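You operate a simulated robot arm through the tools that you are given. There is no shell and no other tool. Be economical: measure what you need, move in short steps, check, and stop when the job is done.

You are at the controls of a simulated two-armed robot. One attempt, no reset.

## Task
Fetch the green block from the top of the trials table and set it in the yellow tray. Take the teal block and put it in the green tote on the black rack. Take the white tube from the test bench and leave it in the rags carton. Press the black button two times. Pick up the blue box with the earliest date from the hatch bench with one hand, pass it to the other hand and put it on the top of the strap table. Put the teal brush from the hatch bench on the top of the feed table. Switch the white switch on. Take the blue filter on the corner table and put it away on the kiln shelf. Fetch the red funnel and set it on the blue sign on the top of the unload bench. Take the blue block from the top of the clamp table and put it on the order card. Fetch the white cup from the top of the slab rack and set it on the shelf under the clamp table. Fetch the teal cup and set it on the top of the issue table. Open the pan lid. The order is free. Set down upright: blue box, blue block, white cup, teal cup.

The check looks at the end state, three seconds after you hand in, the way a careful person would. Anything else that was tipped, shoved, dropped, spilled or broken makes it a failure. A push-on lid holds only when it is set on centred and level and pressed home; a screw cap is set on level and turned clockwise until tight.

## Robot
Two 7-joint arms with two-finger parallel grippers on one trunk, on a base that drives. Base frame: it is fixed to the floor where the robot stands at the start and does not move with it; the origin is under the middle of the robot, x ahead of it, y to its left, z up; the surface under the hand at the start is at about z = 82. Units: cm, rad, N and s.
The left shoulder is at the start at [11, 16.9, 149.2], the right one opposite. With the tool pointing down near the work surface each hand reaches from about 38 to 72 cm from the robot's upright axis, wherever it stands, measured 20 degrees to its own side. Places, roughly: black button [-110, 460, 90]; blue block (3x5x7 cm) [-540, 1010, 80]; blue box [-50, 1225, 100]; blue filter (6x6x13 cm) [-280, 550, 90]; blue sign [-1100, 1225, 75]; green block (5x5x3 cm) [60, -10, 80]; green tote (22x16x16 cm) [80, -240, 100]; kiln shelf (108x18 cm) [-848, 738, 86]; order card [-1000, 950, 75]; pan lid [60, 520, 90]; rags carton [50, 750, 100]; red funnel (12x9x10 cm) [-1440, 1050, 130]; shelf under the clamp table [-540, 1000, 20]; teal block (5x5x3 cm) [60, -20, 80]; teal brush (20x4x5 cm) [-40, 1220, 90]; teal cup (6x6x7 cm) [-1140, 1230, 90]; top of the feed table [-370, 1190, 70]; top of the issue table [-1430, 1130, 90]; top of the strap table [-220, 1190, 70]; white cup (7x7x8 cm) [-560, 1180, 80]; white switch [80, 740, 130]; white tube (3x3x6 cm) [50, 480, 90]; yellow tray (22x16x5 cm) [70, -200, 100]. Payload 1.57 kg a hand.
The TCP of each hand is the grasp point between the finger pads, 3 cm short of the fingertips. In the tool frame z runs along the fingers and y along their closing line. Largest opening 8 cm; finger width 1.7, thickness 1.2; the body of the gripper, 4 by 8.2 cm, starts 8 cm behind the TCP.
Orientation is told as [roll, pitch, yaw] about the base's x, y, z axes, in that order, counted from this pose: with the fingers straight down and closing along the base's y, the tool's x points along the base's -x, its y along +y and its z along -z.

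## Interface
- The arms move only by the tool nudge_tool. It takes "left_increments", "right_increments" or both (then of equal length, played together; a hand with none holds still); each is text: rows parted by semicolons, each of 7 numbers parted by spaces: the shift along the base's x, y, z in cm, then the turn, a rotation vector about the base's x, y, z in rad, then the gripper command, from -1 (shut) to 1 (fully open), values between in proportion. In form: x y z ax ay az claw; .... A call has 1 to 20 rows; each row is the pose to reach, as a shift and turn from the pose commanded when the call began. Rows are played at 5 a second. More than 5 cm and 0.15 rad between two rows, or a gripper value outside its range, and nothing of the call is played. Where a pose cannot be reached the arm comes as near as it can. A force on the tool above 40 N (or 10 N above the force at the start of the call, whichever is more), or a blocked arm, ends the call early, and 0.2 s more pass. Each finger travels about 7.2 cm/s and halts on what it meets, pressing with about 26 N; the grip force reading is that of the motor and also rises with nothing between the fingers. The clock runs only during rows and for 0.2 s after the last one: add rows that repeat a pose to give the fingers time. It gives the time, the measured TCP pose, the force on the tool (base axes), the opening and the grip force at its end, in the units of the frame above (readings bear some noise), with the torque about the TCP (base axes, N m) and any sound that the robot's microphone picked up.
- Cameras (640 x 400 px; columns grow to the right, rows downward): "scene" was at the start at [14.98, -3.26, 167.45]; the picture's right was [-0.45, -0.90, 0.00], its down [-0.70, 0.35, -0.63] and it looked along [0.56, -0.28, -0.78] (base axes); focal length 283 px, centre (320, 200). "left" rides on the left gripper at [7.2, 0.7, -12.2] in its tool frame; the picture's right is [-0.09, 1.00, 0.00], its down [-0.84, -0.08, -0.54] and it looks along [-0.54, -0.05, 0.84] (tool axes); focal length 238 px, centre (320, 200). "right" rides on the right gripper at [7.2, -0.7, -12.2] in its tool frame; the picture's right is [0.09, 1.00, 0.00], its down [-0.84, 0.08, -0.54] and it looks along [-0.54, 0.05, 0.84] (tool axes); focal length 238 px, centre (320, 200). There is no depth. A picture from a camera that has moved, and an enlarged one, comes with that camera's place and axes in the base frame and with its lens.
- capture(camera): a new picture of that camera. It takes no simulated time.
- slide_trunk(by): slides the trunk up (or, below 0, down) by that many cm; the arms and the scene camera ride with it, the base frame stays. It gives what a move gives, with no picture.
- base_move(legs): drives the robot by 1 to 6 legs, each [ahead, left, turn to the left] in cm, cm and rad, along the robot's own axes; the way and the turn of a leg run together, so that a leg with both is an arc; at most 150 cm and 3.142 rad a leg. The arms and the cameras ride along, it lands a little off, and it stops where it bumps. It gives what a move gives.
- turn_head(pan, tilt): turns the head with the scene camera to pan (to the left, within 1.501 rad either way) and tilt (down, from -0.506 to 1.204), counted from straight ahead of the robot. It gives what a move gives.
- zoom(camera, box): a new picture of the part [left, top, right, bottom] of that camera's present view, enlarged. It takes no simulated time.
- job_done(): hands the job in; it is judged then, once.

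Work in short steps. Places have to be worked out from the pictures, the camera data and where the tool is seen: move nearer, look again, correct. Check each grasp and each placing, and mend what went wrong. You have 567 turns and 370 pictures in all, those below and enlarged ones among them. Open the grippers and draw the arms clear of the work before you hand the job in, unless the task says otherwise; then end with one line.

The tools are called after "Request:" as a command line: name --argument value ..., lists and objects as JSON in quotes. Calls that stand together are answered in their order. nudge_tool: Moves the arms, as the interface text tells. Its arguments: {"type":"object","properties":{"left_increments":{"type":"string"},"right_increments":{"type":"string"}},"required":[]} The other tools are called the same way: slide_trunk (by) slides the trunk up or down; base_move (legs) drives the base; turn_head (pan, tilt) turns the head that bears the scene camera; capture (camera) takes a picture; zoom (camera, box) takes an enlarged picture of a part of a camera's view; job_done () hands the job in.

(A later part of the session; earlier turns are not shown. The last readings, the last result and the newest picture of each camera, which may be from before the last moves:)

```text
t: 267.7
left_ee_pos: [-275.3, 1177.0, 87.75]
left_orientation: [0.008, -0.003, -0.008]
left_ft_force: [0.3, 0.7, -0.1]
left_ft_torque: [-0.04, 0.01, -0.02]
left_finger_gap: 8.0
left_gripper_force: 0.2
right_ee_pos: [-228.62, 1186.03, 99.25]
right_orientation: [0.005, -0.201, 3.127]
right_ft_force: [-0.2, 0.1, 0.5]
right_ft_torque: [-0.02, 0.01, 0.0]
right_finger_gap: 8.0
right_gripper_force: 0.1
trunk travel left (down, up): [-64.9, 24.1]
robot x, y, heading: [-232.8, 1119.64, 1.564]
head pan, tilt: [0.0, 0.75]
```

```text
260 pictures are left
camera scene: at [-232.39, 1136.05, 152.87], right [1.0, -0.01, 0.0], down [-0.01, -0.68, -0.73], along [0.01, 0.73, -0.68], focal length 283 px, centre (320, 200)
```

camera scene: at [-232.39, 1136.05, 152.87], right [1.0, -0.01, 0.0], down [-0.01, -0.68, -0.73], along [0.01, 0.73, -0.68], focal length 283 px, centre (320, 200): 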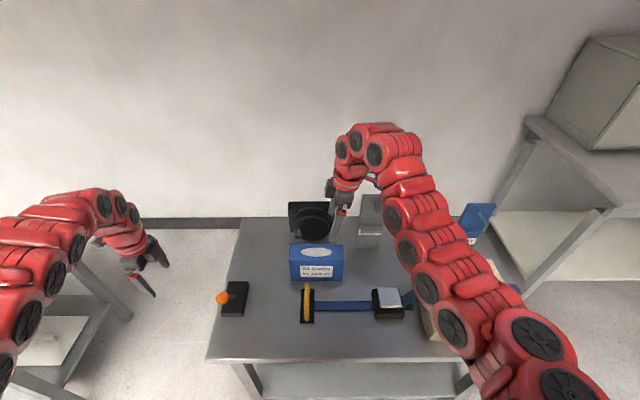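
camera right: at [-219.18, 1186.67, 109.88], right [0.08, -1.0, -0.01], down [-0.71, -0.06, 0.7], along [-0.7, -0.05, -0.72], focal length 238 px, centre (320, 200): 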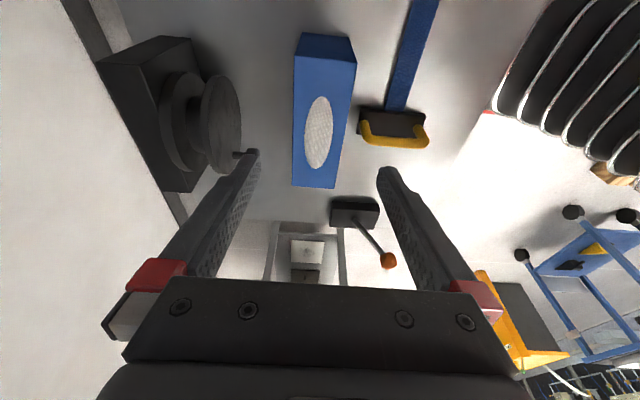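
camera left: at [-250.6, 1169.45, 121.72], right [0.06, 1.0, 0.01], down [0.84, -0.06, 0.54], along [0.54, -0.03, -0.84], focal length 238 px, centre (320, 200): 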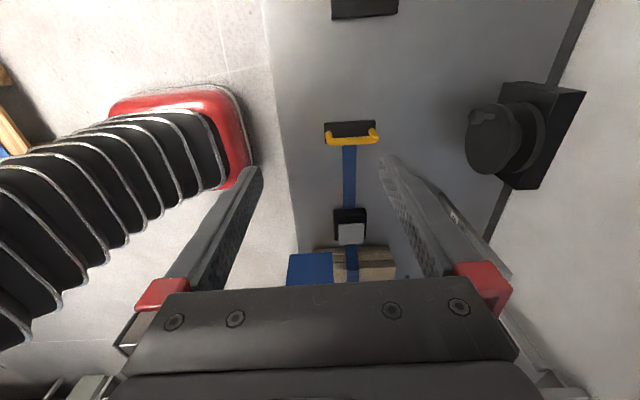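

Box stands upright on the strap table. I back off, restore both hands to forward orientation, raise the trunk, and return to the hatch bench for the brush.

Request:
base_move --legs '[[-50, 0, 0]]'

Request:
nudge_tool --right_increments "0 0 0 0 -0.1 0 1; 0 0 0 0 -0.2 0 1; 0 0 0 0 -0.2 -0.14 1; 0 0 0 0 -0.2 -0.26 1; 0 0 0 0 -0.2 -0.26 1" --left_increments "0 0 0 0 0 0.14 1; 0 0 0 0 0 0.28 1; 0 0 0 0 0 0.42 1; 0 0 0 0 0 0.56 1; 0 0 0 0 0 0.7 1"

Request:
nudge_tool --right_increments "0 0 0 0 0 -0.14 1; 0 0 0 0 0 -0.28 1; 0 0 0 0 0 -0.42 1; 0 0 0 0 0 -0.56 1; 0 0 0 0 0 -0.7 1; 0 0 0 0 0 -0.84 1; 0 0 0 0 0 -0.98 1; 0 0 0 0 0 -1.12 1; 0 0 0 0 0 -1.26 1; 0 0 0 0 0 -1.31 1" --left_increments "0 0 0 0 0 0.14 1; 0 0 0 0 0 0.28 1; 0 0 0 0 0 0.42 1; 0 0 0 0 0 0.56 1; 0 0 0 0 0 0.7 1; 0 0 0 0 0 0.84 1; 0 0 0 0 0 0.86 1; 0 0 0 0 0 0.86 1; 0 0 0 0 0 0.86 1; 0 0 0 0 0 0.86 1"

Request:
slide_trunk --by 18

Request:
base_move --legs '[[0, -95, 0], [0, -95, 0]]'

```text
t: 270.6
left_ee_pos: [-275.89, 1126.96, 87.68]
left_orientation: [0.007, -0.005, -0.001]
left_ft_force: [-0.1, -1.0, 1.2]
left_ft_torque: [0.0, 0.02, 0.0]
left_finger_gap: 8.0
left_gripper_force: 0.0
right_ee_pos: [-229.38, 1136.25, 99.39]
right_orientation: [0.005, -0.2, 3.133]
right_ft_force: [-0.2, 1.1, -0.1]
right_ft_torque: [0.02, 0.04, 0.03]
right_finger_gap: 8.0
right_gripper_force: 0.0
trunk travel left (down, up): [-64.9, 24.1]
robot x, y, heading: [-232.74, 1069.62, 1.567]
head pan, tilt: [0.0, 0.75]
```

```text
t: 271.8
left_ee_pos: [-275.82, 1127.11, 87.67]
left_orientation: [0.007, -0.003, 0.7]
left_ft_force: [-0.7, -0.3, 0.3]
left_ft_torque: [0.01, -0.04, -0.03]
left_finger_gap: 7.99
left_gripper_force: 0.0
right_ee_pos: [-229.4, 1136.38, 99.21]
right_orientation: [-0.022, -0.002, 2.874]
right_ft_force: [-0.9, 0.0, -0.7]
right_ft_torque: [0.0, 0.01, -0.03]
right_finger_gap: 8.0
right_gripper_force: 0.2
trunk travel left (down, up): [-64.9, 24.1]
robot x, y, heading: [-232.96, 1069.76, 1.566]
head pan, tilt: [0.0, 0.75]
```

```text
t: 274.0
left_ee_pos: [-275.82, 1126.99, 87.58]
left_orientation: [0.007, -0.002, 1.559]
left_ft_force: [0.2, -0.3, 0.0]
left_ft_torque: [0.03, 0.02, 0.01]
left_finger_gap: 8.02
left_gripper_force: 0.1
right_ee_pos: [-229.29, 1136.35, 99.28]
right_orientation: [-0.021, -0.003, 1.563]
right_ft_force: [-1.1, 0.5, -0.5]
right_ft_torque: [-0.02, 0.02, -0.01]
right_finger_gap: 7.99
right_gripper_force: 0.0
trunk travel left (down, up): [-64.9, 24.1]
robot x, y, heading: [-232.6, 1069.95, 1.568]
head pan, tilt: [0.0, 0.75]
```

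```text
t: 276.0
left_ee_pos: [-275.91, 1127.09, 105.58]
left_orientation: [0.008, -0.002, 1.557]
left_ft_force: [0.1, -1.4, 0.7]
left_ft_torque: [0.02, 0.0, -0.01]
left_finger_gap: 8.01
left_gripper_force: 0.1
right_ee_pos: [-229.33, 1136.34, 117.19]
right_orientation: [-0.022, -0.004, 1.565]
right_ft_force: [0.6, -0.1, 0.3]
right_ft_torque: [0.0, 0.0, 0.0]
right_finger_gap: 8.0
right_gripper_force: 0.0
trunk travel left (down, up): [-82.9, 6.1]
robot x, y, heading: [-233.1, 1069.91, 1.566]
head pan, tilt: [0.0, 0.75]
```

```text
t: 285.5
left_ee_pos: [-85.74, 1126.39, 105.63]
left_orientation: [0.005, -0.002, 1.546]
left_ft_force: [-0.5, 0.1, 0.7]
left_ft_torque: [0.03, 0.01, 0.02]
left_finger_gap: 7.98
left_gripper_force: 0.1
right_ee_pos: [-39.02, 1135.17, 117.26]
right_orientation: [-0.023, -0.005, 1.555]
right_ft_force: [-0.3, 0.3, 0.0]
right_ft_torque: [-0.01, 0.02, 0.0]
right_finger_gap: 7.99
right_gripper_force: 0.0
trunk travel left (down, up): [-82.9, 6.1]
robot x, y, heading: [-43.55, 1068.4, 1.556]
head pan, tilt: [0.0, 0.75]
```

Request:
base_move --legs '[[0, 13, 0.014], [84, 0, 0]]'

Request:
capture --camera "scene"

Request:
capture --camera "right"

```text
t: 290.9
left_ee_pos: [-98.77, 1210.65, 105.62]
left_orientation: [0.007, 0.0, 1.555]
left_ft_force: [0.1, 0.0, 0.7]
left_ft_torque: [-0.02, -0.02, 0.0]
left_finger_gap: 8.0
left_gripper_force: 0.1
right_ee_pos: [-52.3, 1219.76, 117.32]
right_orientation: [-0.022, -0.004, 1.564]
right_ft_force: [0.4, -0.3, -0.7]
right_ft_torque: [-0.03, 0.02, -0.03]
right_finger_gap: 8.0
right_gripper_force: 0.1
trunk travel left (down, up): [-82.9, 6.1]
robot x, y, heading: [-55.64, 1153.45, 1.569]
head pan, tilt: [0.0, 0.75]
```

```text
259 pictures are left
camera scene: at [-55.75, 1169.76, 170.87], right [1.0, -0.01, 0.0], down [0.0, -0.68, -0.73], along [0.0, 0.73, -0.68], focal length 283 px, centre (320, 200)
```

scene: 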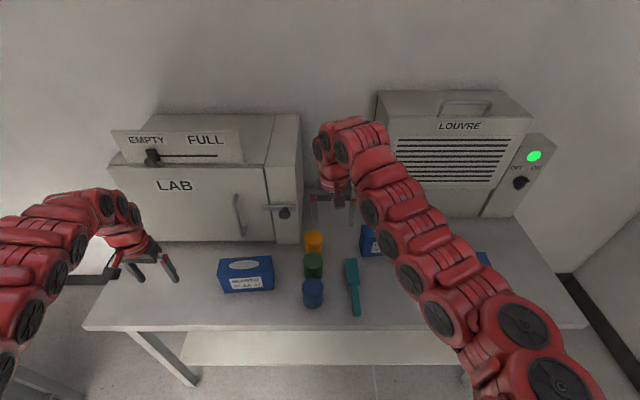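

```text
258 pictures are left
camera right: at [-51.81, 1212.6, 129.51], right [-1.0, -0.08, -0.02], down [-0.08, 0.84, 0.54], along [-0.03, 0.54, -0.84], focal length 238 px, centre (320, 200)
```

right: 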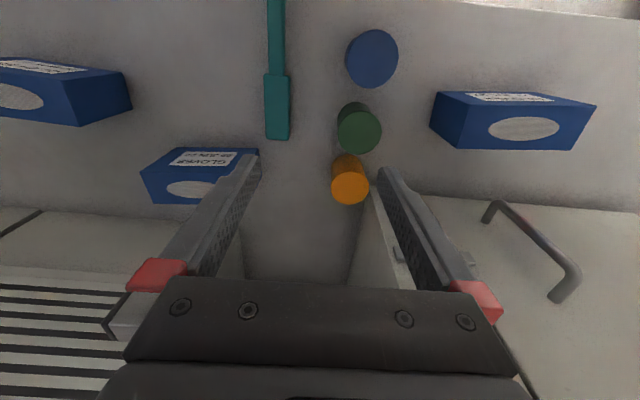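

The brush head is at (-45.2, 1216.5–1225.7), top about z 91.5. I move above it and descend, then check before gripping.

Request:
nudge_tool --right_increments "2.5 0 -4 0 0 0 1; 5 0 -8 0 0 0 1; 7.2 -0.2 -12 0 0 0 1; 7.2 -0.2 -16 0 0 0 1; 7.2 -0.2 -19 0 0 0 1; 7.2 -0.2 -19 0 0 0 1"

Request:
capture --camera "right"

```text
t: 292.3
left_ee_pos: [-98.77, 1210.51, 105.53]
left_orientation: [0.008, -0.002, 1.554]
left_ft_force: [-0.6, -0.4, 0.3]
left_ft_torque: [0.0, 0.01, -0.02]
left_finger_gap: 8.03
left_gripper_force: 0.1
right_ee_pos: [-45.08, 1219.67, 98.0]
right_orientation: [-0.023, -0.002, 1.564]
right_ft_force: [0.2, 0.2, 0.1]
right_ft_torque: [-0.01, -0.01, -0.04]
right_finger_gap: 8.01
right_gripper_force: 0.1
trunk travel left (down, up): [-82.9, 6.1]
robot x, y, heading: [-55.78, 1153.13, 1.566]
head pan, tilt: [0.0, 0.75]
```

```text
257 pictures are left
camera right: at [-44.63, 1212.54, 110.26], right [-1.0, -0.08, -0.02], down [-0.08, 0.84, 0.54], along [-0.03, 0.54, -0.84], focal length 238 px, centre (320, 200)
```

right: 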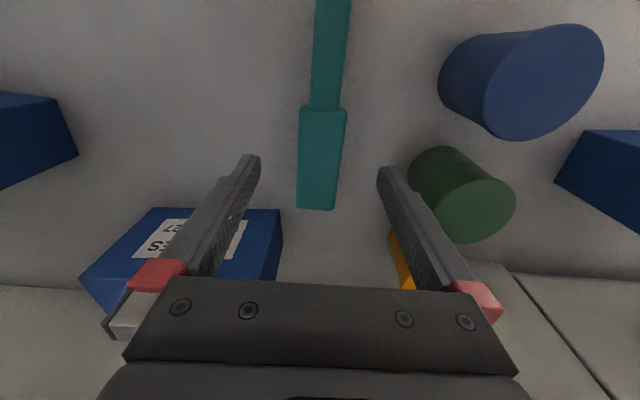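

Request:
nudge_tool --right_increments "0 0.3 -3 0 0 0 0.5; 0 0.3 -5.5 0 0 0 0.5; 0 0.3 -7.2 0 0 0 0.5; 0 0.3 -7.2 0 0 0 -1; 0 0.3 -7.2 0 0 0 -1; 0 0.3 -7.2 0 0 0 -1; 0 0.3 -7.2 0 0 0 -1; 0 0.3 -3 0 0 0 -1; 0 0.3 1 0 0 0 -1; 0 0.3 5 0 0 0 -1; 0 0.3 8 0 0 0 -1"

Request:
capture --camera "right"

```text
t: 294.7
left_ee_pos: [-98.72, 1210.67, 105.61]
left_orientation: [0.008, -0.001, 1.557]
left_ft_force: [-0.2, -0.7, 0.5]
left_ft_torque: [0.04, 0.01, -0.05]
left_finger_gap: 8.02
left_gripper_force: 0.0
right_ee_pos: [-44.89, 1220.01, 106.43]
right_orientation: [-0.022, -0.002, 1.562]
right_ft_force: [0.1, 0.0, -1.0]
right_ft_torque: [0.04, 0.02, 0.0]
right_finger_gap: 3.94
right_gripper_force: 26.3
trunk travel left (down, up): [-82.9, 6.1]
robot x, y, heading: [-55.86, 1153.66, 1.565]
head pan, tilt: [0.0, 0.75]
```

```text
256 pictures are left
camera right: at [-44.52, 1212.74, 118.68], right [-1.0, -0.08, -0.02], down [-0.08, 0.84, 0.54], along [-0.03, 0.54, -0.84], focal length 238 px, centre (320, 200)
```

right: 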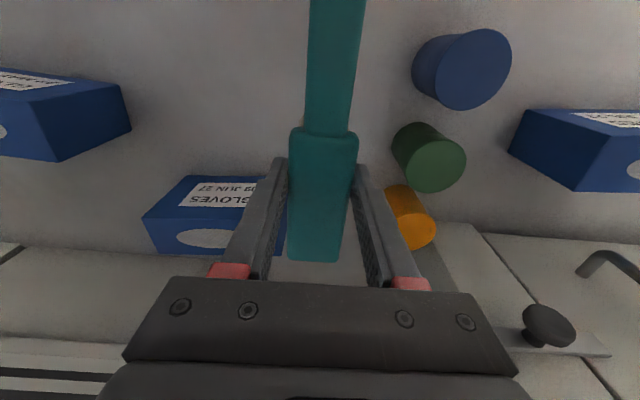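

Brush gripped. I back off and drive left to the feed table.

Request:
base_move --legs '[[-85, 0, 0], [0, 110, 0], [0, 110, 0], [0, 90, 0]]'

Request:
capture --camera "scene"

```text
t: 314.1
left_ee_pos: [-407.1, 1121.85, 105.63]
left_orientation: [0.009, -0.002, 1.563]
left_ft_force: [0.1, -0.5, -0.6]
left_ft_torque: [0.0, 0.0, 0.02]
left_finger_gap: 7.95
left_gripper_force: 0.0
right_ee_pos: [-353.27, 1131.65, 106.38]
right_orientation: [-0.023, -0.003, 1.571]
right_ft_force: [0.2, 0.8, -0.7]
right_ft_torque: [0.0, 0.01, 0.02]
right_finger_gap: 3.94
right_gripper_force: 26.3
trunk travel left (down, up): [-82.9, 6.1]
robot x, y, heading: [-363.35, 1064.57, 1.572]
head pan, tilt: [0.0, 0.75]
```

```text
255 pictures are left
camera scene: at [-363.64, 1081.31, 170.86], right [1.0, 0.0, 0.0], down [0.0, -0.68, -0.73], along [0.0, 0.73, -0.68], focal length 283 px, centre (320, 200)
```

scene: 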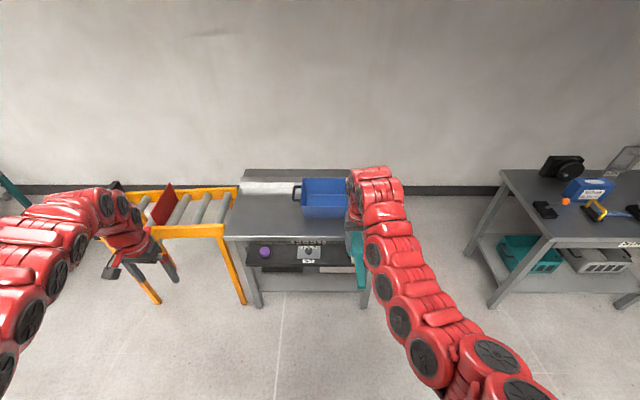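

Request:
zoom --camera "scene" --box '[200, 150, 420, 300]'

```text
2.67 times, centred on (310, 225) of scene
camera zoom: at [-363.64, 1081.31, 170.86], right [1.0, 0.0, 0.0], down [0.0, -0.68, -0.73], along [0.0, 0.73, -0.68], focal length 754 px, centre (347, 133)
```

zoom: 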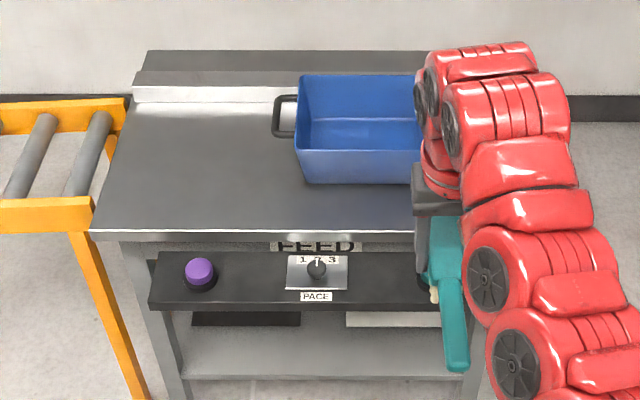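

Free area on the feed table is left of the blue bin, around x -391, y 1165–1195. I retract the left hand first, then position the base.

Request:
nudge_tool --left_increments "1 -4 -1 0 0 0 1; 2 -8 -3 0 0 0 1; 3 -12 -5 0 0 0 1; 4 -16 -7 0 0 0 1; 4 -18 -8 0 0 0 1"

Request:
base_move --legs '[[0, 35, 0], [50, 0, 0]]'

Request:
capture --camera "scene"

Request:
capture --camera "right"

```text
t: 315.2
left_ee_pos: [-408.84, 1112.09, 93.32]
left_orientation: [0.004, 0.001, 1.563]
left_ft_force: [-0.2, -0.5, -0.3]
left_ft_torque: [-0.01, 0.01, -0.01]
left_finger_gap: 8.0
left_gripper_force: 0.1
left hand out of reach, approached as far as the arm can: row 1, 2, 3, 4, 5
right_ee_pos: [-353.28, 1131.44, 106.35]
right_orientation: [-0.024, -0.003, 1.571]
right_ft_force: [0.7, -1.2, -0.1]
right_ft_torque: [-0.02, 0.02, -0.02]
right_finger_gap: 3.96
right_gripper_force: 25.5
trunk travel left (down, up): [-82.9, 6.1]
robot x, y, heading: [-363.9, 1064.94, 1.578]
head pan, tilt: [0.0, 0.75]
```

```text
t: 320.1
left_ee_pos: [-444.52, 1162.43, 93.26]
left_orientation: [0.003, 0.002, 1.563]
left_ft_force: [-0.1, 0.9, 0.0]
left_ft_torque: [0.01, -0.03, 0.01]
left_finger_gap: 8.02
left_gripper_force: 0.0
right_ee_pos: [-388.86, 1181.79, 106.37]
right_orientation: [-0.022, -0.003, 1.571]
right_ft_force: [-0.3, -0.3, -1.0]
right_ft_torque: [-0.01, -0.02, 0.0]
right_finger_gap: 3.95
right_gripper_force: 26.1
trunk travel left (down, up): [-82.9, 6.1]
robot x, y, heading: [-399.35, 1114.95, 1.572]
head pan, tilt: [0.0, 0.75]
```

```text
253 pictures are left
camera scene: at [-399.43, 1131.59, 170.87], right [1.0, 0.0, 0.0], down [0.0, -0.68, -0.73], along [0.0, 0.73, -0.68], focal length 283 px, centre (320, 200)
```

scene: 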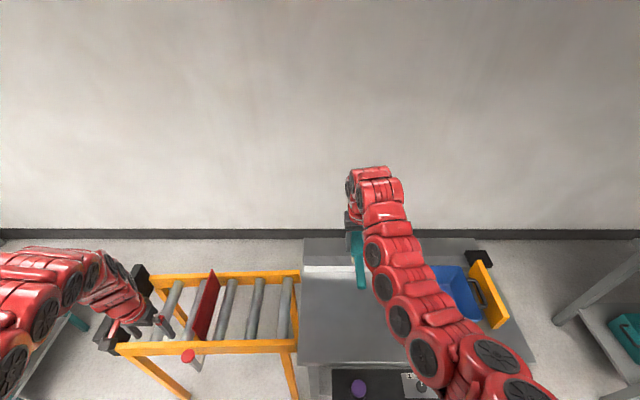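

```text
252 pictures are left
camera right: at [-388.51, 1174.64, 118.62], right [-1.0, -0.09, -0.02], down [-0.09, 0.84, 0.54], along [-0.03, 0.54, -0.84], focal length 238 px, centre (320, 200)
```

right: 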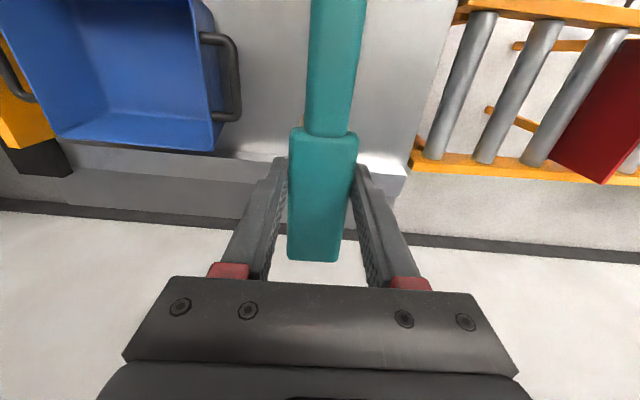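

Alignment is good: brush over free surface. I lower the trunk 12 cm, then the arm toward the table.

Request:
slide_trunk --by -12

Request:
nudge_tool --right_increments "0 0 -4 0 0 0 -1; 0 0 -8 0 0 0 -1; 0 0 -12 0 0 0 -1; 0 0 -14.5 0 0 0 -1; 0 0 -15.5 0 0 0 -1; 0 0 -16.2 0 0 0 -1; 0 0 -16.8 0 0 0 -1; 0 0 -17.4 0 0 0 -1; 0 0 -18 0 0 0 -1; 0 0 -18.6 0 0 0 -1; 0 0 -19.2 0 0 0 -1"

Request:
capture --camera "right"

```text
t: 321.6
left_ee_pos: [-444.51, 1162.69, 81.27]
left_orientation: [0.003, 0.003, 1.56]
left_ft_force: [-0.2, -0.2, -0.8]
left_ft_torque: [0.02, -0.02, 0.0]
left_finger_gap: 8.02
left_gripper_force: 0.1
right_ee_pos: [-388.97, 1181.86, 94.32]
right_orientation: [-0.023, -0.003, 1.569]
right_ft_force: [1.0, -0.1, -1.7]
right_ft_torque: [-0.02, -0.02, 0.0]
right_finger_gap: 3.95
right_gripper_force: 26.2
trunk travel left (down, up): [-70.9, 18.1]
robot x, y, heading: [-399.73, 1114.94, 1.569]
head pan, tilt: [0.0, 0.75]
```

```text
t: 323.2
left_ee_pos: [-444.4, 1162.55, 81.31]
left_orientation: [0.003, -0.002, 1.562]
left_ft_force: [-0.6, 0.3, 0.1]
left_ft_torque: [-0.01, 0.02, -0.01]
left_finger_gap: 8.0
left_gripper_force: 0.0
right_ee_pos: [-388.99, 1181.96, 78.1]
right_orientation: [-0.025, -0.012, 1.567]
right_ft_force: [0.6, -8.9, 25.8]
right_ft_torque: [-0.7, -0.19, -0.04]
right_finger_gap: 3.94
right_gripper_force: 26.0
trunk travel left (down, up): [-70.9, 18.1]
robot x, y, heading: [-399.56, 1115.44, 1.574]
head pan, tilt: [0.0, 0.75]
stopped in row 8 (right hand): the force on the tool passed its limit at 41 N (the readings are from after the stop); the commanded pose is now the measured one
```

```text
251 pictures are left
camera right: at [-388.54, 1174.65, 90.4], right [-1.0, -0.09, -0.03], down [-0.09, 0.83, 0.55], along [-0.03, 0.55, -0.84], focal length 238 px, centre (320, 200)
```

right: 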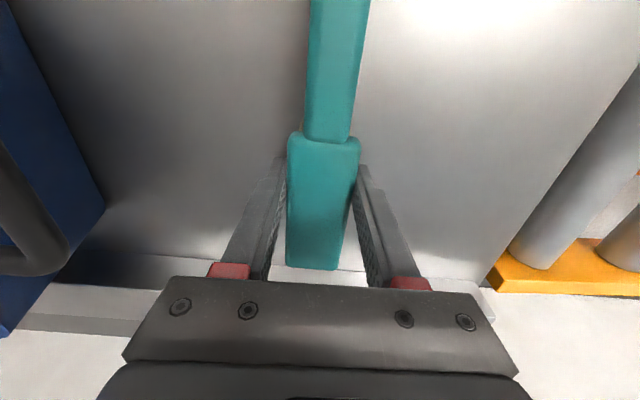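

Contact at TCP 78. I relieve, release and rise.

Request:
nudge_tool --right_increments "0 0 0.3 0 0 0 -1; 0 0 0.3 0 0 0 0.2; 0 0 0.3 0 0 0 0.5; 0 0 0.3 0 0 0 0.5; 0 0 4 0 0 0 0.5; 0 0 8 0 0 0 0.5; 0 0 12 0 0 0 0.8; 0 0 16 0 0 0 1; 0 0 20 0 0 0 1"

Request:
capture --camera "right"

```text
t: 325.2
left_ee_pos: [-444.43, 1162.7, 81.26]
left_orientation: [0.004, 0.002, 1.562]
left_ft_force: [-0.5, -1.0, -0.8]
left_ft_torque: [0.04, 0.03, 0.02]
left_finger_gap: 8.0
left_gripper_force: 0.0
right_ee_pos: [-389.02, 1181.97, 97.87]
right_orientation: [-0.024, -0.008, 1.568]
right_ft_force: [-0.1, -0.4, 0.2]
right_ft_torque: [0.04, -0.03, 0.01]
right_finger_gap: 8.06
right_gripper_force: 0.0
trunk travel left (down, up): [-70.9, 18.1]
robot x, y, heading: [-399.98, 1115.27, 1.57]
head pan, tilt: [0.0, 0.75]
```

```text
250 pictures are left
camera right: at [-388.64, 1174.6, 110.06], right [-1.0, -0.09, -0.03], down [-0.09, 0.83, 0.55], along [-0.03, 0.55, -0.84], focal length 238 px, centre (320, 200)
```

right: 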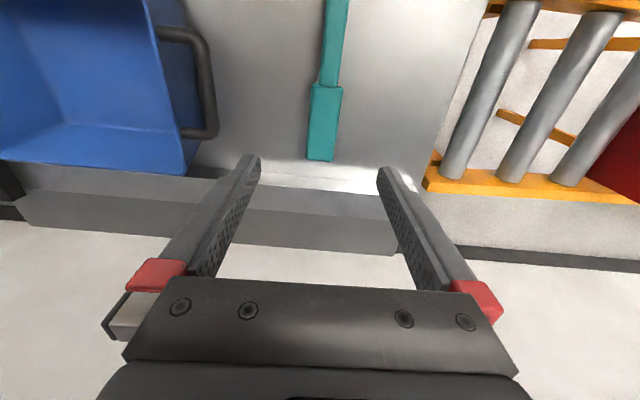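

Brush lies on the feed table. I back off and drive left to the slab rack for the white cup.

Request:
base_move --legs '[[-45, 0, 0]]'

Request:
slide_trunk --by 12

Request:
base_move --legs '[[0, 80, 0], [0, 75, 0]]'

Request:
capture --camera "scene"

```text
t: 327.9
left_ee_pos: [-444.27, 1118.47, 81.28]
left_orientation: [0.004, 0.002, 1.556]
left_ft_force: [0.5, 0.7, -0.2]
left_ft_torque: [0.0, 0.0, -0.01]
left_finger_gap: 8.0
left_gripper_force: 0.0
right_ee_pos: [-388.69, 1137.4, 97.71]
right_orientation: [-0.025, -0.007, 1.564]
right_ft_force: [-0.4, -0.1, 0.2]
right_ft_torque: [-0.02, 0.0, 0.0]
right_finger_gap: 8.02
right_gripper_force: 0.1
trunk travel left (down, up): [-70.9, 18.1]
robot x, y, heading: [-399.96, 1070.73, 1.569]
head pan, tilt: [0.0, 0.75]
```

```text
t: 329.4
left_ee_pos: [-444.27, 1118.4, 93.34]
left_orientation: [0.003, 0.002, 1.557]
left_ft_force: [0.5, -0.1, 0.3]
left_ft_torque: [0.0, 0.03, 0.01]
left_finger_gap: 8.0
left_gripper_force: 0.1
right_ee_pos: [-388.82, 1137.41, 109.76]
right_orientation: [-0.026, -0.008, 1.563]
right_ft_force: [-0.4, 0.1, -0.5]
right_ft_torque: [0.02, -0.02, 0.02]
right_finger_gap: 8.02
right_gripper_force: 0.1
trunk travel left (down, up): [-82.9, 6.1]
robot x, y, heading: [-399.73, 1070.34, 1.566]
head pan, tilt: [0.0, 0.75]
```

```text
t: 337.4
left_ee_pos: [-600.32, 1117.6, 93.23]
left_orientation: [0.005, 0.001, 1.571]
left_ft_force: [-0.3, 1.0, -0.3]
left_ft_torque: [0.03, -0.02, 0.01]
left_finger_gap: 8.0
left_gripper_force: 0.0
right_ee_pos: [-544.99, 1137.26, 109.62]
right_orientation: [-0.026, -0.006, 1.578]
right_ft_force: [0.2, -0.2, -0.8]
right_ft_torque: [0.0, 0.02, 0.0]
right_finger_gap: 8.0
right_gripper_force: 0.0
trunk travel left (down, up): [-82.9, 6.1]
robot x, y, heading: [-555.39, 1070.57, 1.582]
head pan, tilt: [0.0, 0.75]
```

```text
249 pictures are left
camera scene: at [-554.98, 1086.98, 170.86], right [1.0, 0.01, 0.0], down [0.01, -0.68, -0.73], along [-0.01, 0.73, -0.68], focal length 283 px, centre (320, 200)
```

scene: 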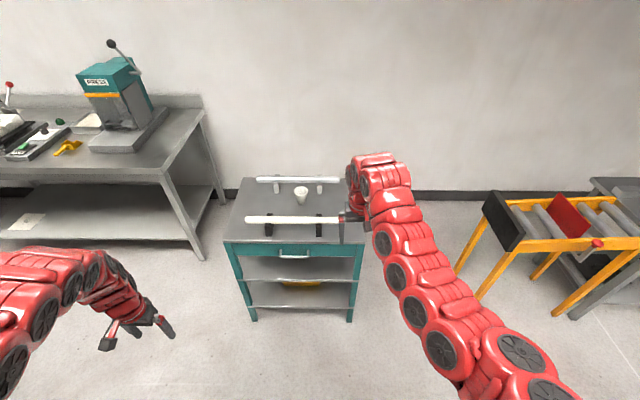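

Request:
zoom --camera "scene" --box '[220, 160, 380, 260]'

```text
4.00 times, centred on (300, 210) of scene
camera zoom: at [-554.98, 1086.98, 170.86], right [1.0, 0.01, 0.0], down [0.01, -0.68, -0.73], along [-0.01, 0.73, -0.68], focal length 1130 px, centre (400, 160)
```

zoom: 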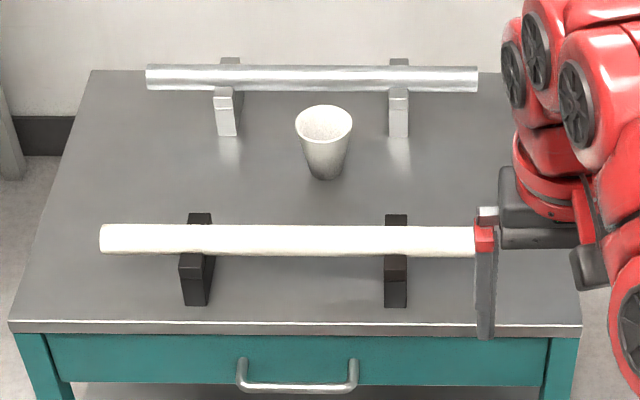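

Cup stands at about (-565.3, 1186.7), z 76–84, between two bars. I position the base so the right hand comes over it.

Request:
base_move --legs '[[0, 17, -0.012], [49, 0, 0]]'

Request:
capture --camera "right"

Request:
capture --camera "scene"

```text
t: 341.4
left_ee_pos: [-616.33, 1166.75, 93.24]
left_orientation: [0.004, 0.002, 1.556]
left_ft_force: [0.0, 0.3, -0.1]
left_ft_torque: [0.0, 0.01, 0.01]
left_finger_gap: 8.0
left_gripper_force: 0.1
right_ee_pos: [-560.6, 1185.55, 109.73]
right_orientation: [-0.024, -0.008, 1.561]
right_ft_force: [0.3, 0.0, 0.2]
right_ft_torque: [-0.02, 0.06, 0.02]
right_finger_gap: 7.99
right_gripper_force: 0.0
trunk travel left (down, up): [-82.9, 6.1]
robot x, y, heading: [-572.13, 1118.74, 1.568]
head pan, tilt: [0.0, 0.75]
```

```text
247 pictures are left
camera right: at [-560.36, 1178.26, 121.99], right [-1.0, -0.08, -0.02], down [-0.08, 0.83, 0.55], along [-0.02, 0.55, -0.84], focal length 238 px, centre (320, 200)
```

right: 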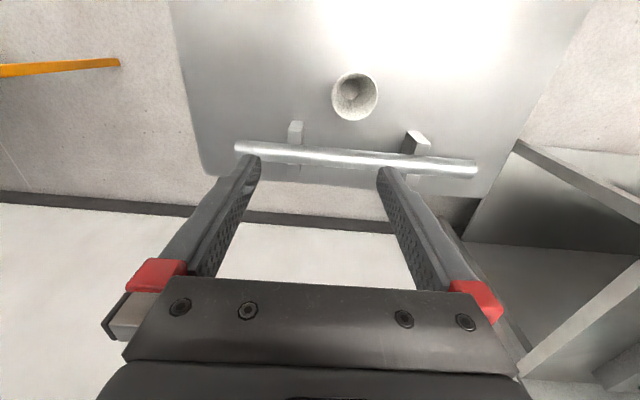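

```text
246 pictures are left
camera scene: at [-571.49, 1135.29, 170.87], right [1.0, -0.01, 0.0], down [0.0, -0.68, -0.73], along [0.0, 0.73, -0.68], focal length 283 px, centre (320, 200)
```

scene: 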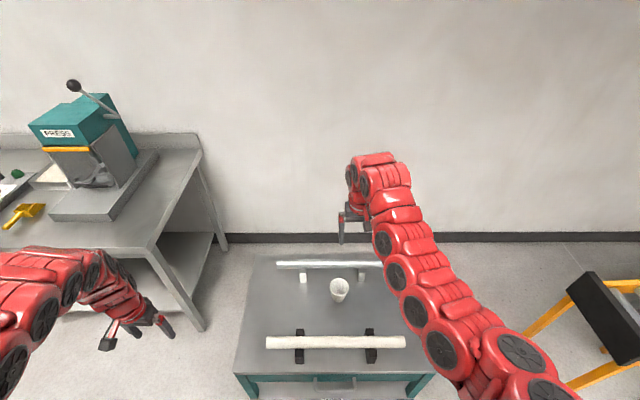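

Triangulated: rim centre (-564.7, 1183.8, 87), rack top z about 79. I lower the trunk, align, and stop with tips just above the rim to check.

Request:
slide_trunk --by -10

Request:
nudge_tool --right_increments "-2 -0.9 -2 0 0 0 1; -4.1 -1.8 -5 0 0 0 1; -4.1 -1.8 -7 0 0 0 1; -4.1 -1.8 -7 0 0 0 1"

Request:
capture --camera "right"

```text
t: 342.7
left_ee_pos: [-616.38, 1166.58, 83.24]
left_orientation: [0.004, 0.001, 1.555]
left_ft_force: [0.7, 0.2, 0.1]
left_ft_torque: [-0.01, 0.02, 0.01]
left_finger_gap: 8.0
left_gripper_force: 0.0
right_ee_pos: [-560.66, 1185.56, 99.8]
right_orientation: [-0.025, -0.009, 1.561]
right_ft_force: [-0.3, -0.3, 0.2]
right_ft_torque: [0.04, -0.01, -0.02]
right_finger_gap: 7.99
right_gripper_force: 0.1
trunk travel left (down, up): [-72.9, 16.1]
robot x, y, heading: [-571.63, 1118.75, 1.564]
head pan, tilt: [0.0, 0.75]
```

```text
t: 343.7
left_ee_pos: [-616.29, 1166.72, 83.26]
left_orientation: [0.004, 0.003, 1.557]
left_ft_force: [0.2, 0.5, 0.5]
left_ft_torque: [0.05, -0.01, -0.03]
left_finger_gap: 8.01
left_gripper_force: 0.1
right_ee_pos: [-564.79, 1183.82, 92.83]
right_orientation: [-0.026, -0.008, 1.562]
right_ft_force: [-0.2, 1.0, -0.5]
right_ft_torque: [0.0, 0.03, 0.01]
right_finger_gap: 7.99
right_gripper_force: 0.1
trunk travel left (down, up): [-72.9, 16.1]
robot x, y, heading: [-571.54, 1119.04, 1.564]
head pan, tilt: [0.0, 0.75]
```

```text
245 pictures are left
camera right: at [-564.45, 1176.52, 105.01], right [-1.0, -0.08, -0.02], down [-0.08, 0.83, 0.55], along [-0.02, 0.55, -0.84], focal length 238 px, centre (320, 200)
```

right: 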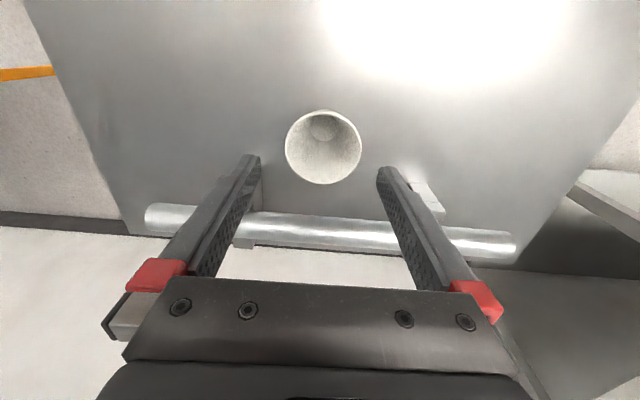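

Centred. I descend around the cup and grip.

Request:
nudge_tool --right_increments "0.1 -0.3 -3 0 0 0 1; 0.1 -0.3 -6 0 0 0 1; 0.1 -0.3 -9 0 0 0 1; 0.1 -0.3 -9 0 0 0 0; 0.1 -0.3 -9 0 0 0 -1; 0.1 -0.3 -9 0 0 0 -1; 0.1 -0.3 -9 0 0 0 -1"

Request:
capture --camera "right"

```text
t: 345.3
left_ee_pos: [-616.27, 1166.76, 83.11]
left_orientation: [0.003, 0.002, 1.555]
left_ft_force: [0.1, 0.1, -0.2]
left_ft_torque: [-0.02, 0.02, 0.01]
left_finger_gap: 8.0
left_gripper_force: 0.0
right_ee_pos: [-564.79, 1183.38, 83.75]
right_orientation: [-0.024, -0.007, 1.562]
right_ft_force: [-0.4, 0.3, -0.3]
right_ft_torque: [-0.03, 0.01, 0.04]
right_finger_gap: 6.46
right_gripper_force: 25.9
trunk travel left (down, up): [-72.9, 16.1]
robot x, y, heading: [-571.54, 1118.63, 1.567]
head pan, tilt: [0.0, 0.75]
```

```text
244 pictures are left
camera right: at [-564.39, 1176.2, 95.9], right [-1.0, -0.08, -0.02], down [-0.08, 0.83, 0.55], along [-0.02, 0.55, -0.84], focal length 238 px, centre (320, 200)
```

right: 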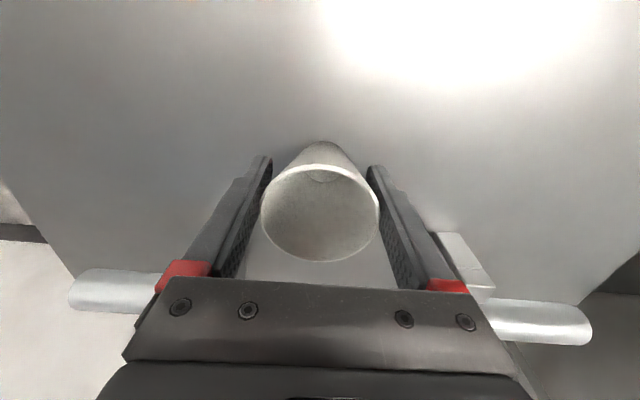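

Cup gripped. I lift it and back off only 20 cm, then look around toward the clamp table.

Request:
nudge_tool --right_increments "0 0 4 0 0 0 -1; 0 0 8 0 0 0 -1; 0 0 12 0 0 0 -1; 0 0 16 0 0 0 -1; 0 0 20 0 0 0 -1"

Request:
base_move --legs '[[-22, 0, 0]]'

Request:
turn_head --pan -1.5 --tilt 0.5

Request:
capture --camera "scene"

Request:
turn_head --pan 1.5 --tilt 0.5

Request:
capture --camera "scene"

```text
t: 346.5
left_ee_pos: [-616.31, 1166.68, 83.32]
left_orientation: [0.004, 0.002, 1.555]
left_ft_force: [0.9, 0.5, 0.4]
left_ft_torque: [-0.02, -0.03, -0.02]
left_finger_gap: 8.02
left_gripper_force: 0.1
right_ee_pos: [-564.69, 1183.6, 103.7]
right_orientation: [-0.025, -0.008, 1.561]
right_ft_force: [-0.4, 0.7, -0.6]
right_ft_torque: [0.01, -0.01, 0.03]
right_finger_gap: 6.34
right_gripper_force: 26.3
trunk travel left (down, up): [-72.9, 16.1]
robot x, y, heading: [-571.59, 1118.64, 1.561]
head pan, tilt: [0.0, 0.75]
```

```text
t: 348.1
left_ee_pos: [-616.46, 1145.29, 83.33]
left_orientation: [0.004, 0.003, 1.556]
left_ft_force: [0.0, -0.4, -0.8]
left_ft_torque: [0.03, -0.05, 0.02]
left_finger_gap: 8.0
left_gripper_force: 0.0
right_ee_pos: [-564.9, 1162.24, 103.67]
right_orientation: [-0.024, -0.006, 1.563]
right_ft_force: [-0.2, 0.0, -0.3]
right_ft_torque: [0.01, 0.0, 0.02]
right_finger_gap: 6.34
right_gripper_force: 26.2
trunk travel left (down, up): [-72.9, 16.1]
robot x, y, heading: [-571.87, 1097.58, 1.565]
head pan, tilt: [0.0, 0.75]
```

```text
t: 349.7
left_ee_pos: [-616.43, 1145.28, 83.22]
left_orientation: [0.004, 0.001, 1.554]
left_ft_force: [-0.2, 0.1, 0.1]
left_ft_torque: [0.02, -0.02, 0.02]
left_finger_gap: 8.0
left_gripper_force: 0.1
right_ee_pos: [-564.85, 1162.26, 103.76]
right_orientation: [-0.025, -0.006, 1.562]
right_ft_force: [-0.2, -0.4, -1.3]
right_ft_torque: [0.01, 0.02, 0.02]
right_finger_gap: 6.31
right_gripper_force: 26.1
trunk travel left (down, up): [-72.9, 16.1]
robot x, y, heading: [-571.57, 1097.74, 1.568]
head pan, tilt: [-1.499, 0.499]
```

```text
243 pictures are left
camera scene: at [-562.58, 1106.27, 163.06], right [0.07, -1.0, 0.0], down [-0.48, -0.03, -0.88], along [0.88, 0.06, -0.48], focal length 283 px, centre (320, 200)
```

scene: 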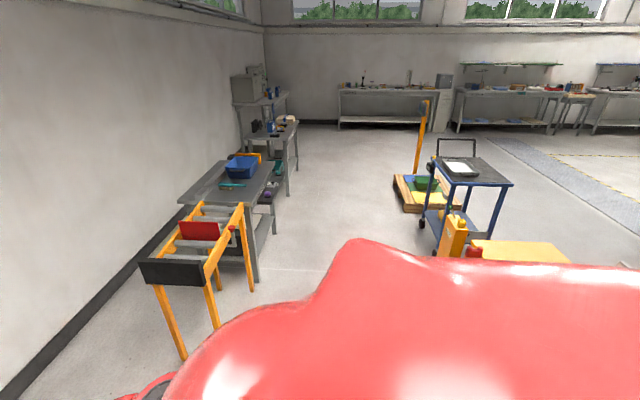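

```text
t: 352.3
left_ee_pos: [-616.43, 1145.23, 83.3]
left_orientation: [0.004, 0.001, 1.556]
left_ft_force: [-0.2, -0.6, -0.3]
left_ft_torque: [-0.01, 0.02, -0.02]
left_finger_gap: 7.99
left_gripper_force: 0.1
right_ee_pos: [-564.99, 1162.26, 103.77]
right_orientation: [-0.025, -0.006, 1.562]
right_ft_force: [-0.1, 0.4, -1.0]
right_ft_torque: [0.01, 0.04, 0.0]
right_finger_gap: 6.27
right_gripper_force: 25.8
trunk travel left (down, up): [-72.9, 16.1]
robot x, y, heading: [-571.84, 1097.48, 1.564]
head pan, tilt: [1.499, 0.499]
```

```text
242 pictures are left
camera scene: at [-580.73, 1106.38, 163.06], right [0.08, 1.0, 0.0], down [0.48, -0.04, -0.88], along [-0.88, 0.07, -0.48], focal length 283 px, centre (320, 200)
```

scene: 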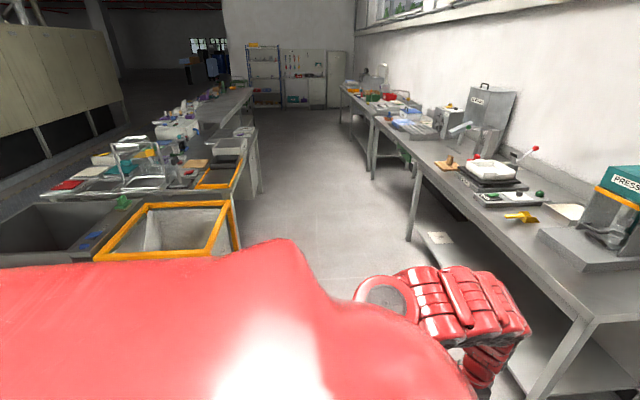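

The gap is creeping down (6.46→6.27), so the tapered cup may be squeezing. I check it.

Request:
capture --camera "right"

```text
241 pictures are left
camera right: at [-564.54, 1154.97, 115.98], right [-1.0, -0.08, -0.02], down [-0.08, 0.83, 0.55], along [-0.03, 0.55, -0.84], focal length 238 px, centre (320, 200)
```

right: 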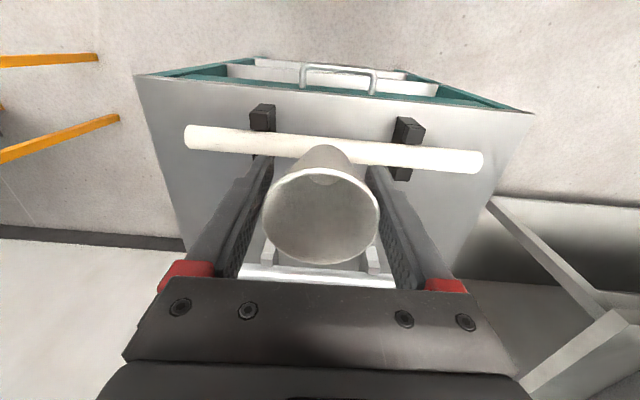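

It's still well seated. I try a gentler grip by commanding a gap just under the cup's width.

Request:
nudge_tool --right_increments "0 0 0 0 0 0 0.5; 0 0 0 0 0 0 0.5"

```text
t: 352.9
left_ee_pos: [-616.42, 1145.18, 83.23]
left_orientation: [0.003, 0.0, 1.555]
left_ft_force: [-0.3, 0.3, 0.5]
left_ft_torque: [0.01, 0.01, 0.0]
left_finger_gap: 7.99
left_gripper_force: 0.0
right_ee_pos: [-564.95, 1162.23, 103.73]
right_orientation: [-0.025, -0.007, 1.562]
right_ft_force: [0.4, -0.1, 0.0]
right_ft_torque: [-0.02, -0.02, 0.0]
right_finger_gap: 6.29
right_gripper_force: 26.2
trunk travel left (down, up): [-72.9, 16.1]
robot x, y, heading: [-571.66, 1097.21, 1.57]
head pan, tilt: [1.499, 0.499]
```

The grip now stops at 6.0 cm, so it cannot creep. The clamp table is behind the robot; I raise the trunk, move right and turn left to face -x for a view of it.

Request:
slide_trunk --by 14

Request:
base_move --legs '[[-12, -90, 0], [0, 0, 1.571]]'

Request:
turn_head --pan 0.6 --tilt 0.6

Request:
capture --camera "scene"

```text
t: 354.6
left_ee_pos: [-616.47, 1145.25, 97.22]
left_orientation: [0.004, 0.002, 1.556]
left_ft_force: [0.2, 0.4, -0.3]
left_ft_torque: [0.02, 0.01, 0.01]
left_finger_gap: 7.99
left_gripper_force: 0.0
right_ee_pos: [-564.82, 1162.27, 117.79]
right_orientation: [-0.026, -0.006, 1.563]
right_ft_force: [-0.7, 0.5, -0.6]
right_ft_torque: [-0.02, -0.02, 0.04]
right_finger_gap: 6.27
right_gripper_force: 26.5
trunk travel left (down, up): [-86.9, 2.1]
robot x, y, heading: [-571.86, 1097.69, 1.568]
head pan, tilt: [1.499, 0.499]
```

```text
t: 363.3
left_ee_pos: [-526.74, 1041.41, 97.32]
left_orientation: [0.003, 0.003, 3.123]
left_ft_force: [0.3, 0.6, -0.6]
left_ft_torque: [0.0, 0.02, 0.02]
left_finger_gap: 8.02
left_gripper_force: 0.0
right_ee_pos: [-543.36, 1092.93, 117.7]
right_orientation: [-0.024, -0.007, 3.129]
right_ft_force: [0.4, -0.8, 0.2]
right_ft_torque: [0.01, 0.01, -0.04]
right_finger_gap: 6.19
right_gripper_force: 25.9
trunk travel left (down, up): [-86.9, 2.1]
robot x, y, heading: [-478.71, 1086.02, 3.137]
head pan, tilt: [1.499, 0.499]
```

```text
t: 364.5
left_ee_pos: [-526.66, 1041.36, 97.31]
left_orientation: [0.005, 0.001, 3.122]
left_ft_force: [-0.4, 0.0, -0.4]
left_ft_torque: [0.01, -0.02, 0.0]
left_finger_gap: 8.02
left_gripper_force: 0.1
right_ee_pos: [-543.44, 1092.92, 117.7]
right_orientation: [-0.024, -0.005, 3.13]
right_ft_force: [0.0, 0.0, -0.2]
right_ft_torque: [0.01, -0.01, -0.02]
right_finger_gap: 6.19
right_gripper_force: 25.7
trunk travel left (down, up): [-86.9, 2.1]
robot x, y, heading: [-478.55, 1085.77, 3.131]
head pan, tilt: [0.6, 0.6]
```

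```text
240 pictures are left
camera scene: at [-493.97, 1080.99, 176.15], right [-0.56, 0.83, 0.0], down [0.47, 0.32, -0.82], along [-0.68, -0.46, -0.57], focal length 283 px, centre (320, 200)
```

scene: 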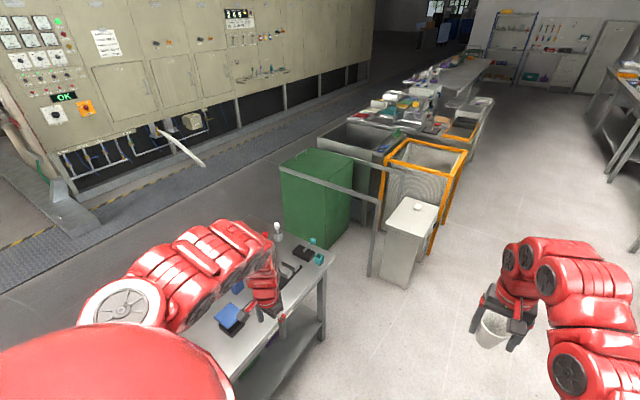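

The clamp table's north edge is at y about 1031, x about -580..-500, with a low shelf beneath. I move north a little, turn to face -y, and center on it.

Request:
base_move --legs '[[0, 25, 0], [0, 0, 1.571], [0, -62, 0]]'

Request:
turn_head --pan 0 --tilt 0.75

Request:
capture --camera "scene"

```text
t: 373.3
left_ee_pos: [-496.04, 1013.05, 97.28]
left_orientation: [0.004, 0.003, -1.576]
left_ft_force: [0.1, -0.3, 0.1]
left_ft_torque: [0.01, -0.05, -0.02]
left_finger_gap: 7.98
left_gripper_force: 0.1
right_ee_pos: [-547.4, 995.58, 117.69]
right_orientation: [-0.025, -0.008, -1.569]
right_ft_force: [-0.6, 0.2, 0.4]
right_ft_torque: [-0.02, -0.01, -0.02]
right_finger_gap: 6.0
right_gripper_force: 0.0
trunk travel left (down, up): [-86.9, 2.1]
robot x, y, heading: [-541.31, 1060.37, -1.566]
head pan, tilt: [0.6, 0.6]
```

```text
t: 374.3
left_ee_pos: [-496.1, 1013.04, 97.29]
left_orientation: [0.005, 0.001, -1.575]
left_ft_force: [0.1, -0.6, -0.7]
left_ft_torque: [0.01, 0.05, 0.0]
left_finger_gap: 8.01
left_gripper_force: 0.1
right_ee_pos: [-547.46, 995.48, 117.78]
right_orientation: [-0.025, -0.008, -1.569]
right_ft_force: [-0.2, -0.4, 0.1]
right_ft_torque: [-0.03, 0.02, -0.01]
right_finger_gap: 5.99
right_gripper_force: 0.2
trunk travel left (down, up): [-86.9, 2.1]
robot x, y, heading: [-540.82, 1060.43, -1.562]
head pan, tilt: [0.0, 0.75]
```

```text
239 pictures are left
camera scene: at [-540.93, 1044.13, 174.86], right [-1.0, -0.01, 0.0], down [0.0, 0.68, -0.73], along [0.0, -0.73, -0.68], focal length 283 px, centre (320, 200)
```

scene: 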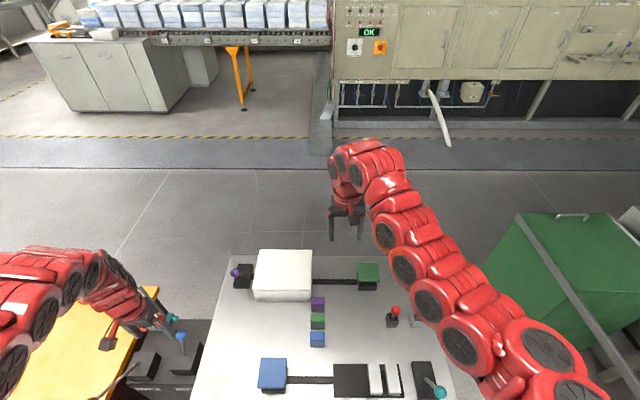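

The right gripper reads gap 6.0 with no force — I check whether the cup is still there.

Request:
capture --camera "right"

Request:
zoom --camera "scene" --box '[180, 180, 480, 400]'

```text
238 pictures are left
camera right: at [-547.79, 1002.81, 129.99], right [1.0, 0.09, -0.02], down [0.09, -0.83, 0.55], along [0.03, -0.55, -0.84], focal length 238 px, centre (320, 200)
```

right: 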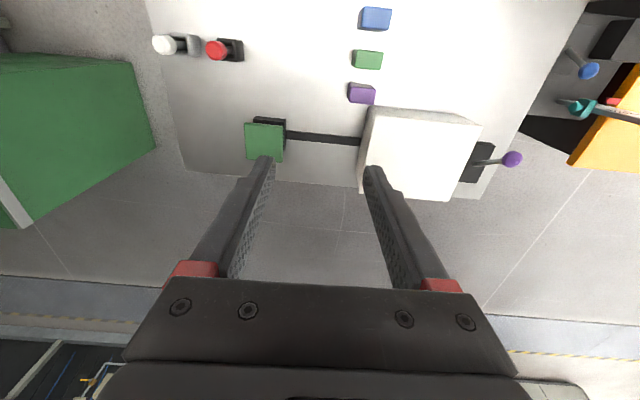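

```text
1.82 times, centred on (330, 290) of scene
camera zoom: at [-540.93, 1044.13, 174.86], right [-1.0, -0.01, 0.0], down [0.0, 0.68, -0.73], along [0.0, -0.73, -0.68], focal length 514 px, centre (302, 36)
```

zoom: 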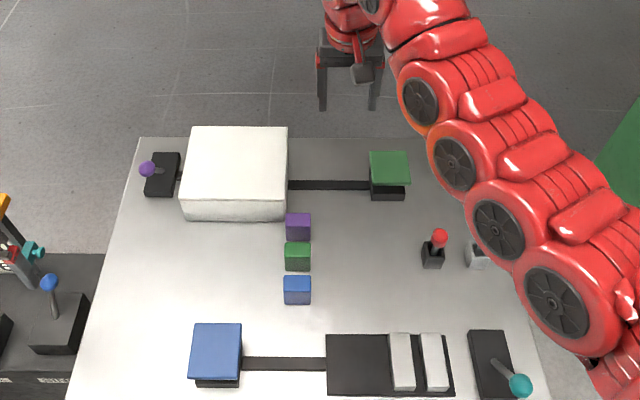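

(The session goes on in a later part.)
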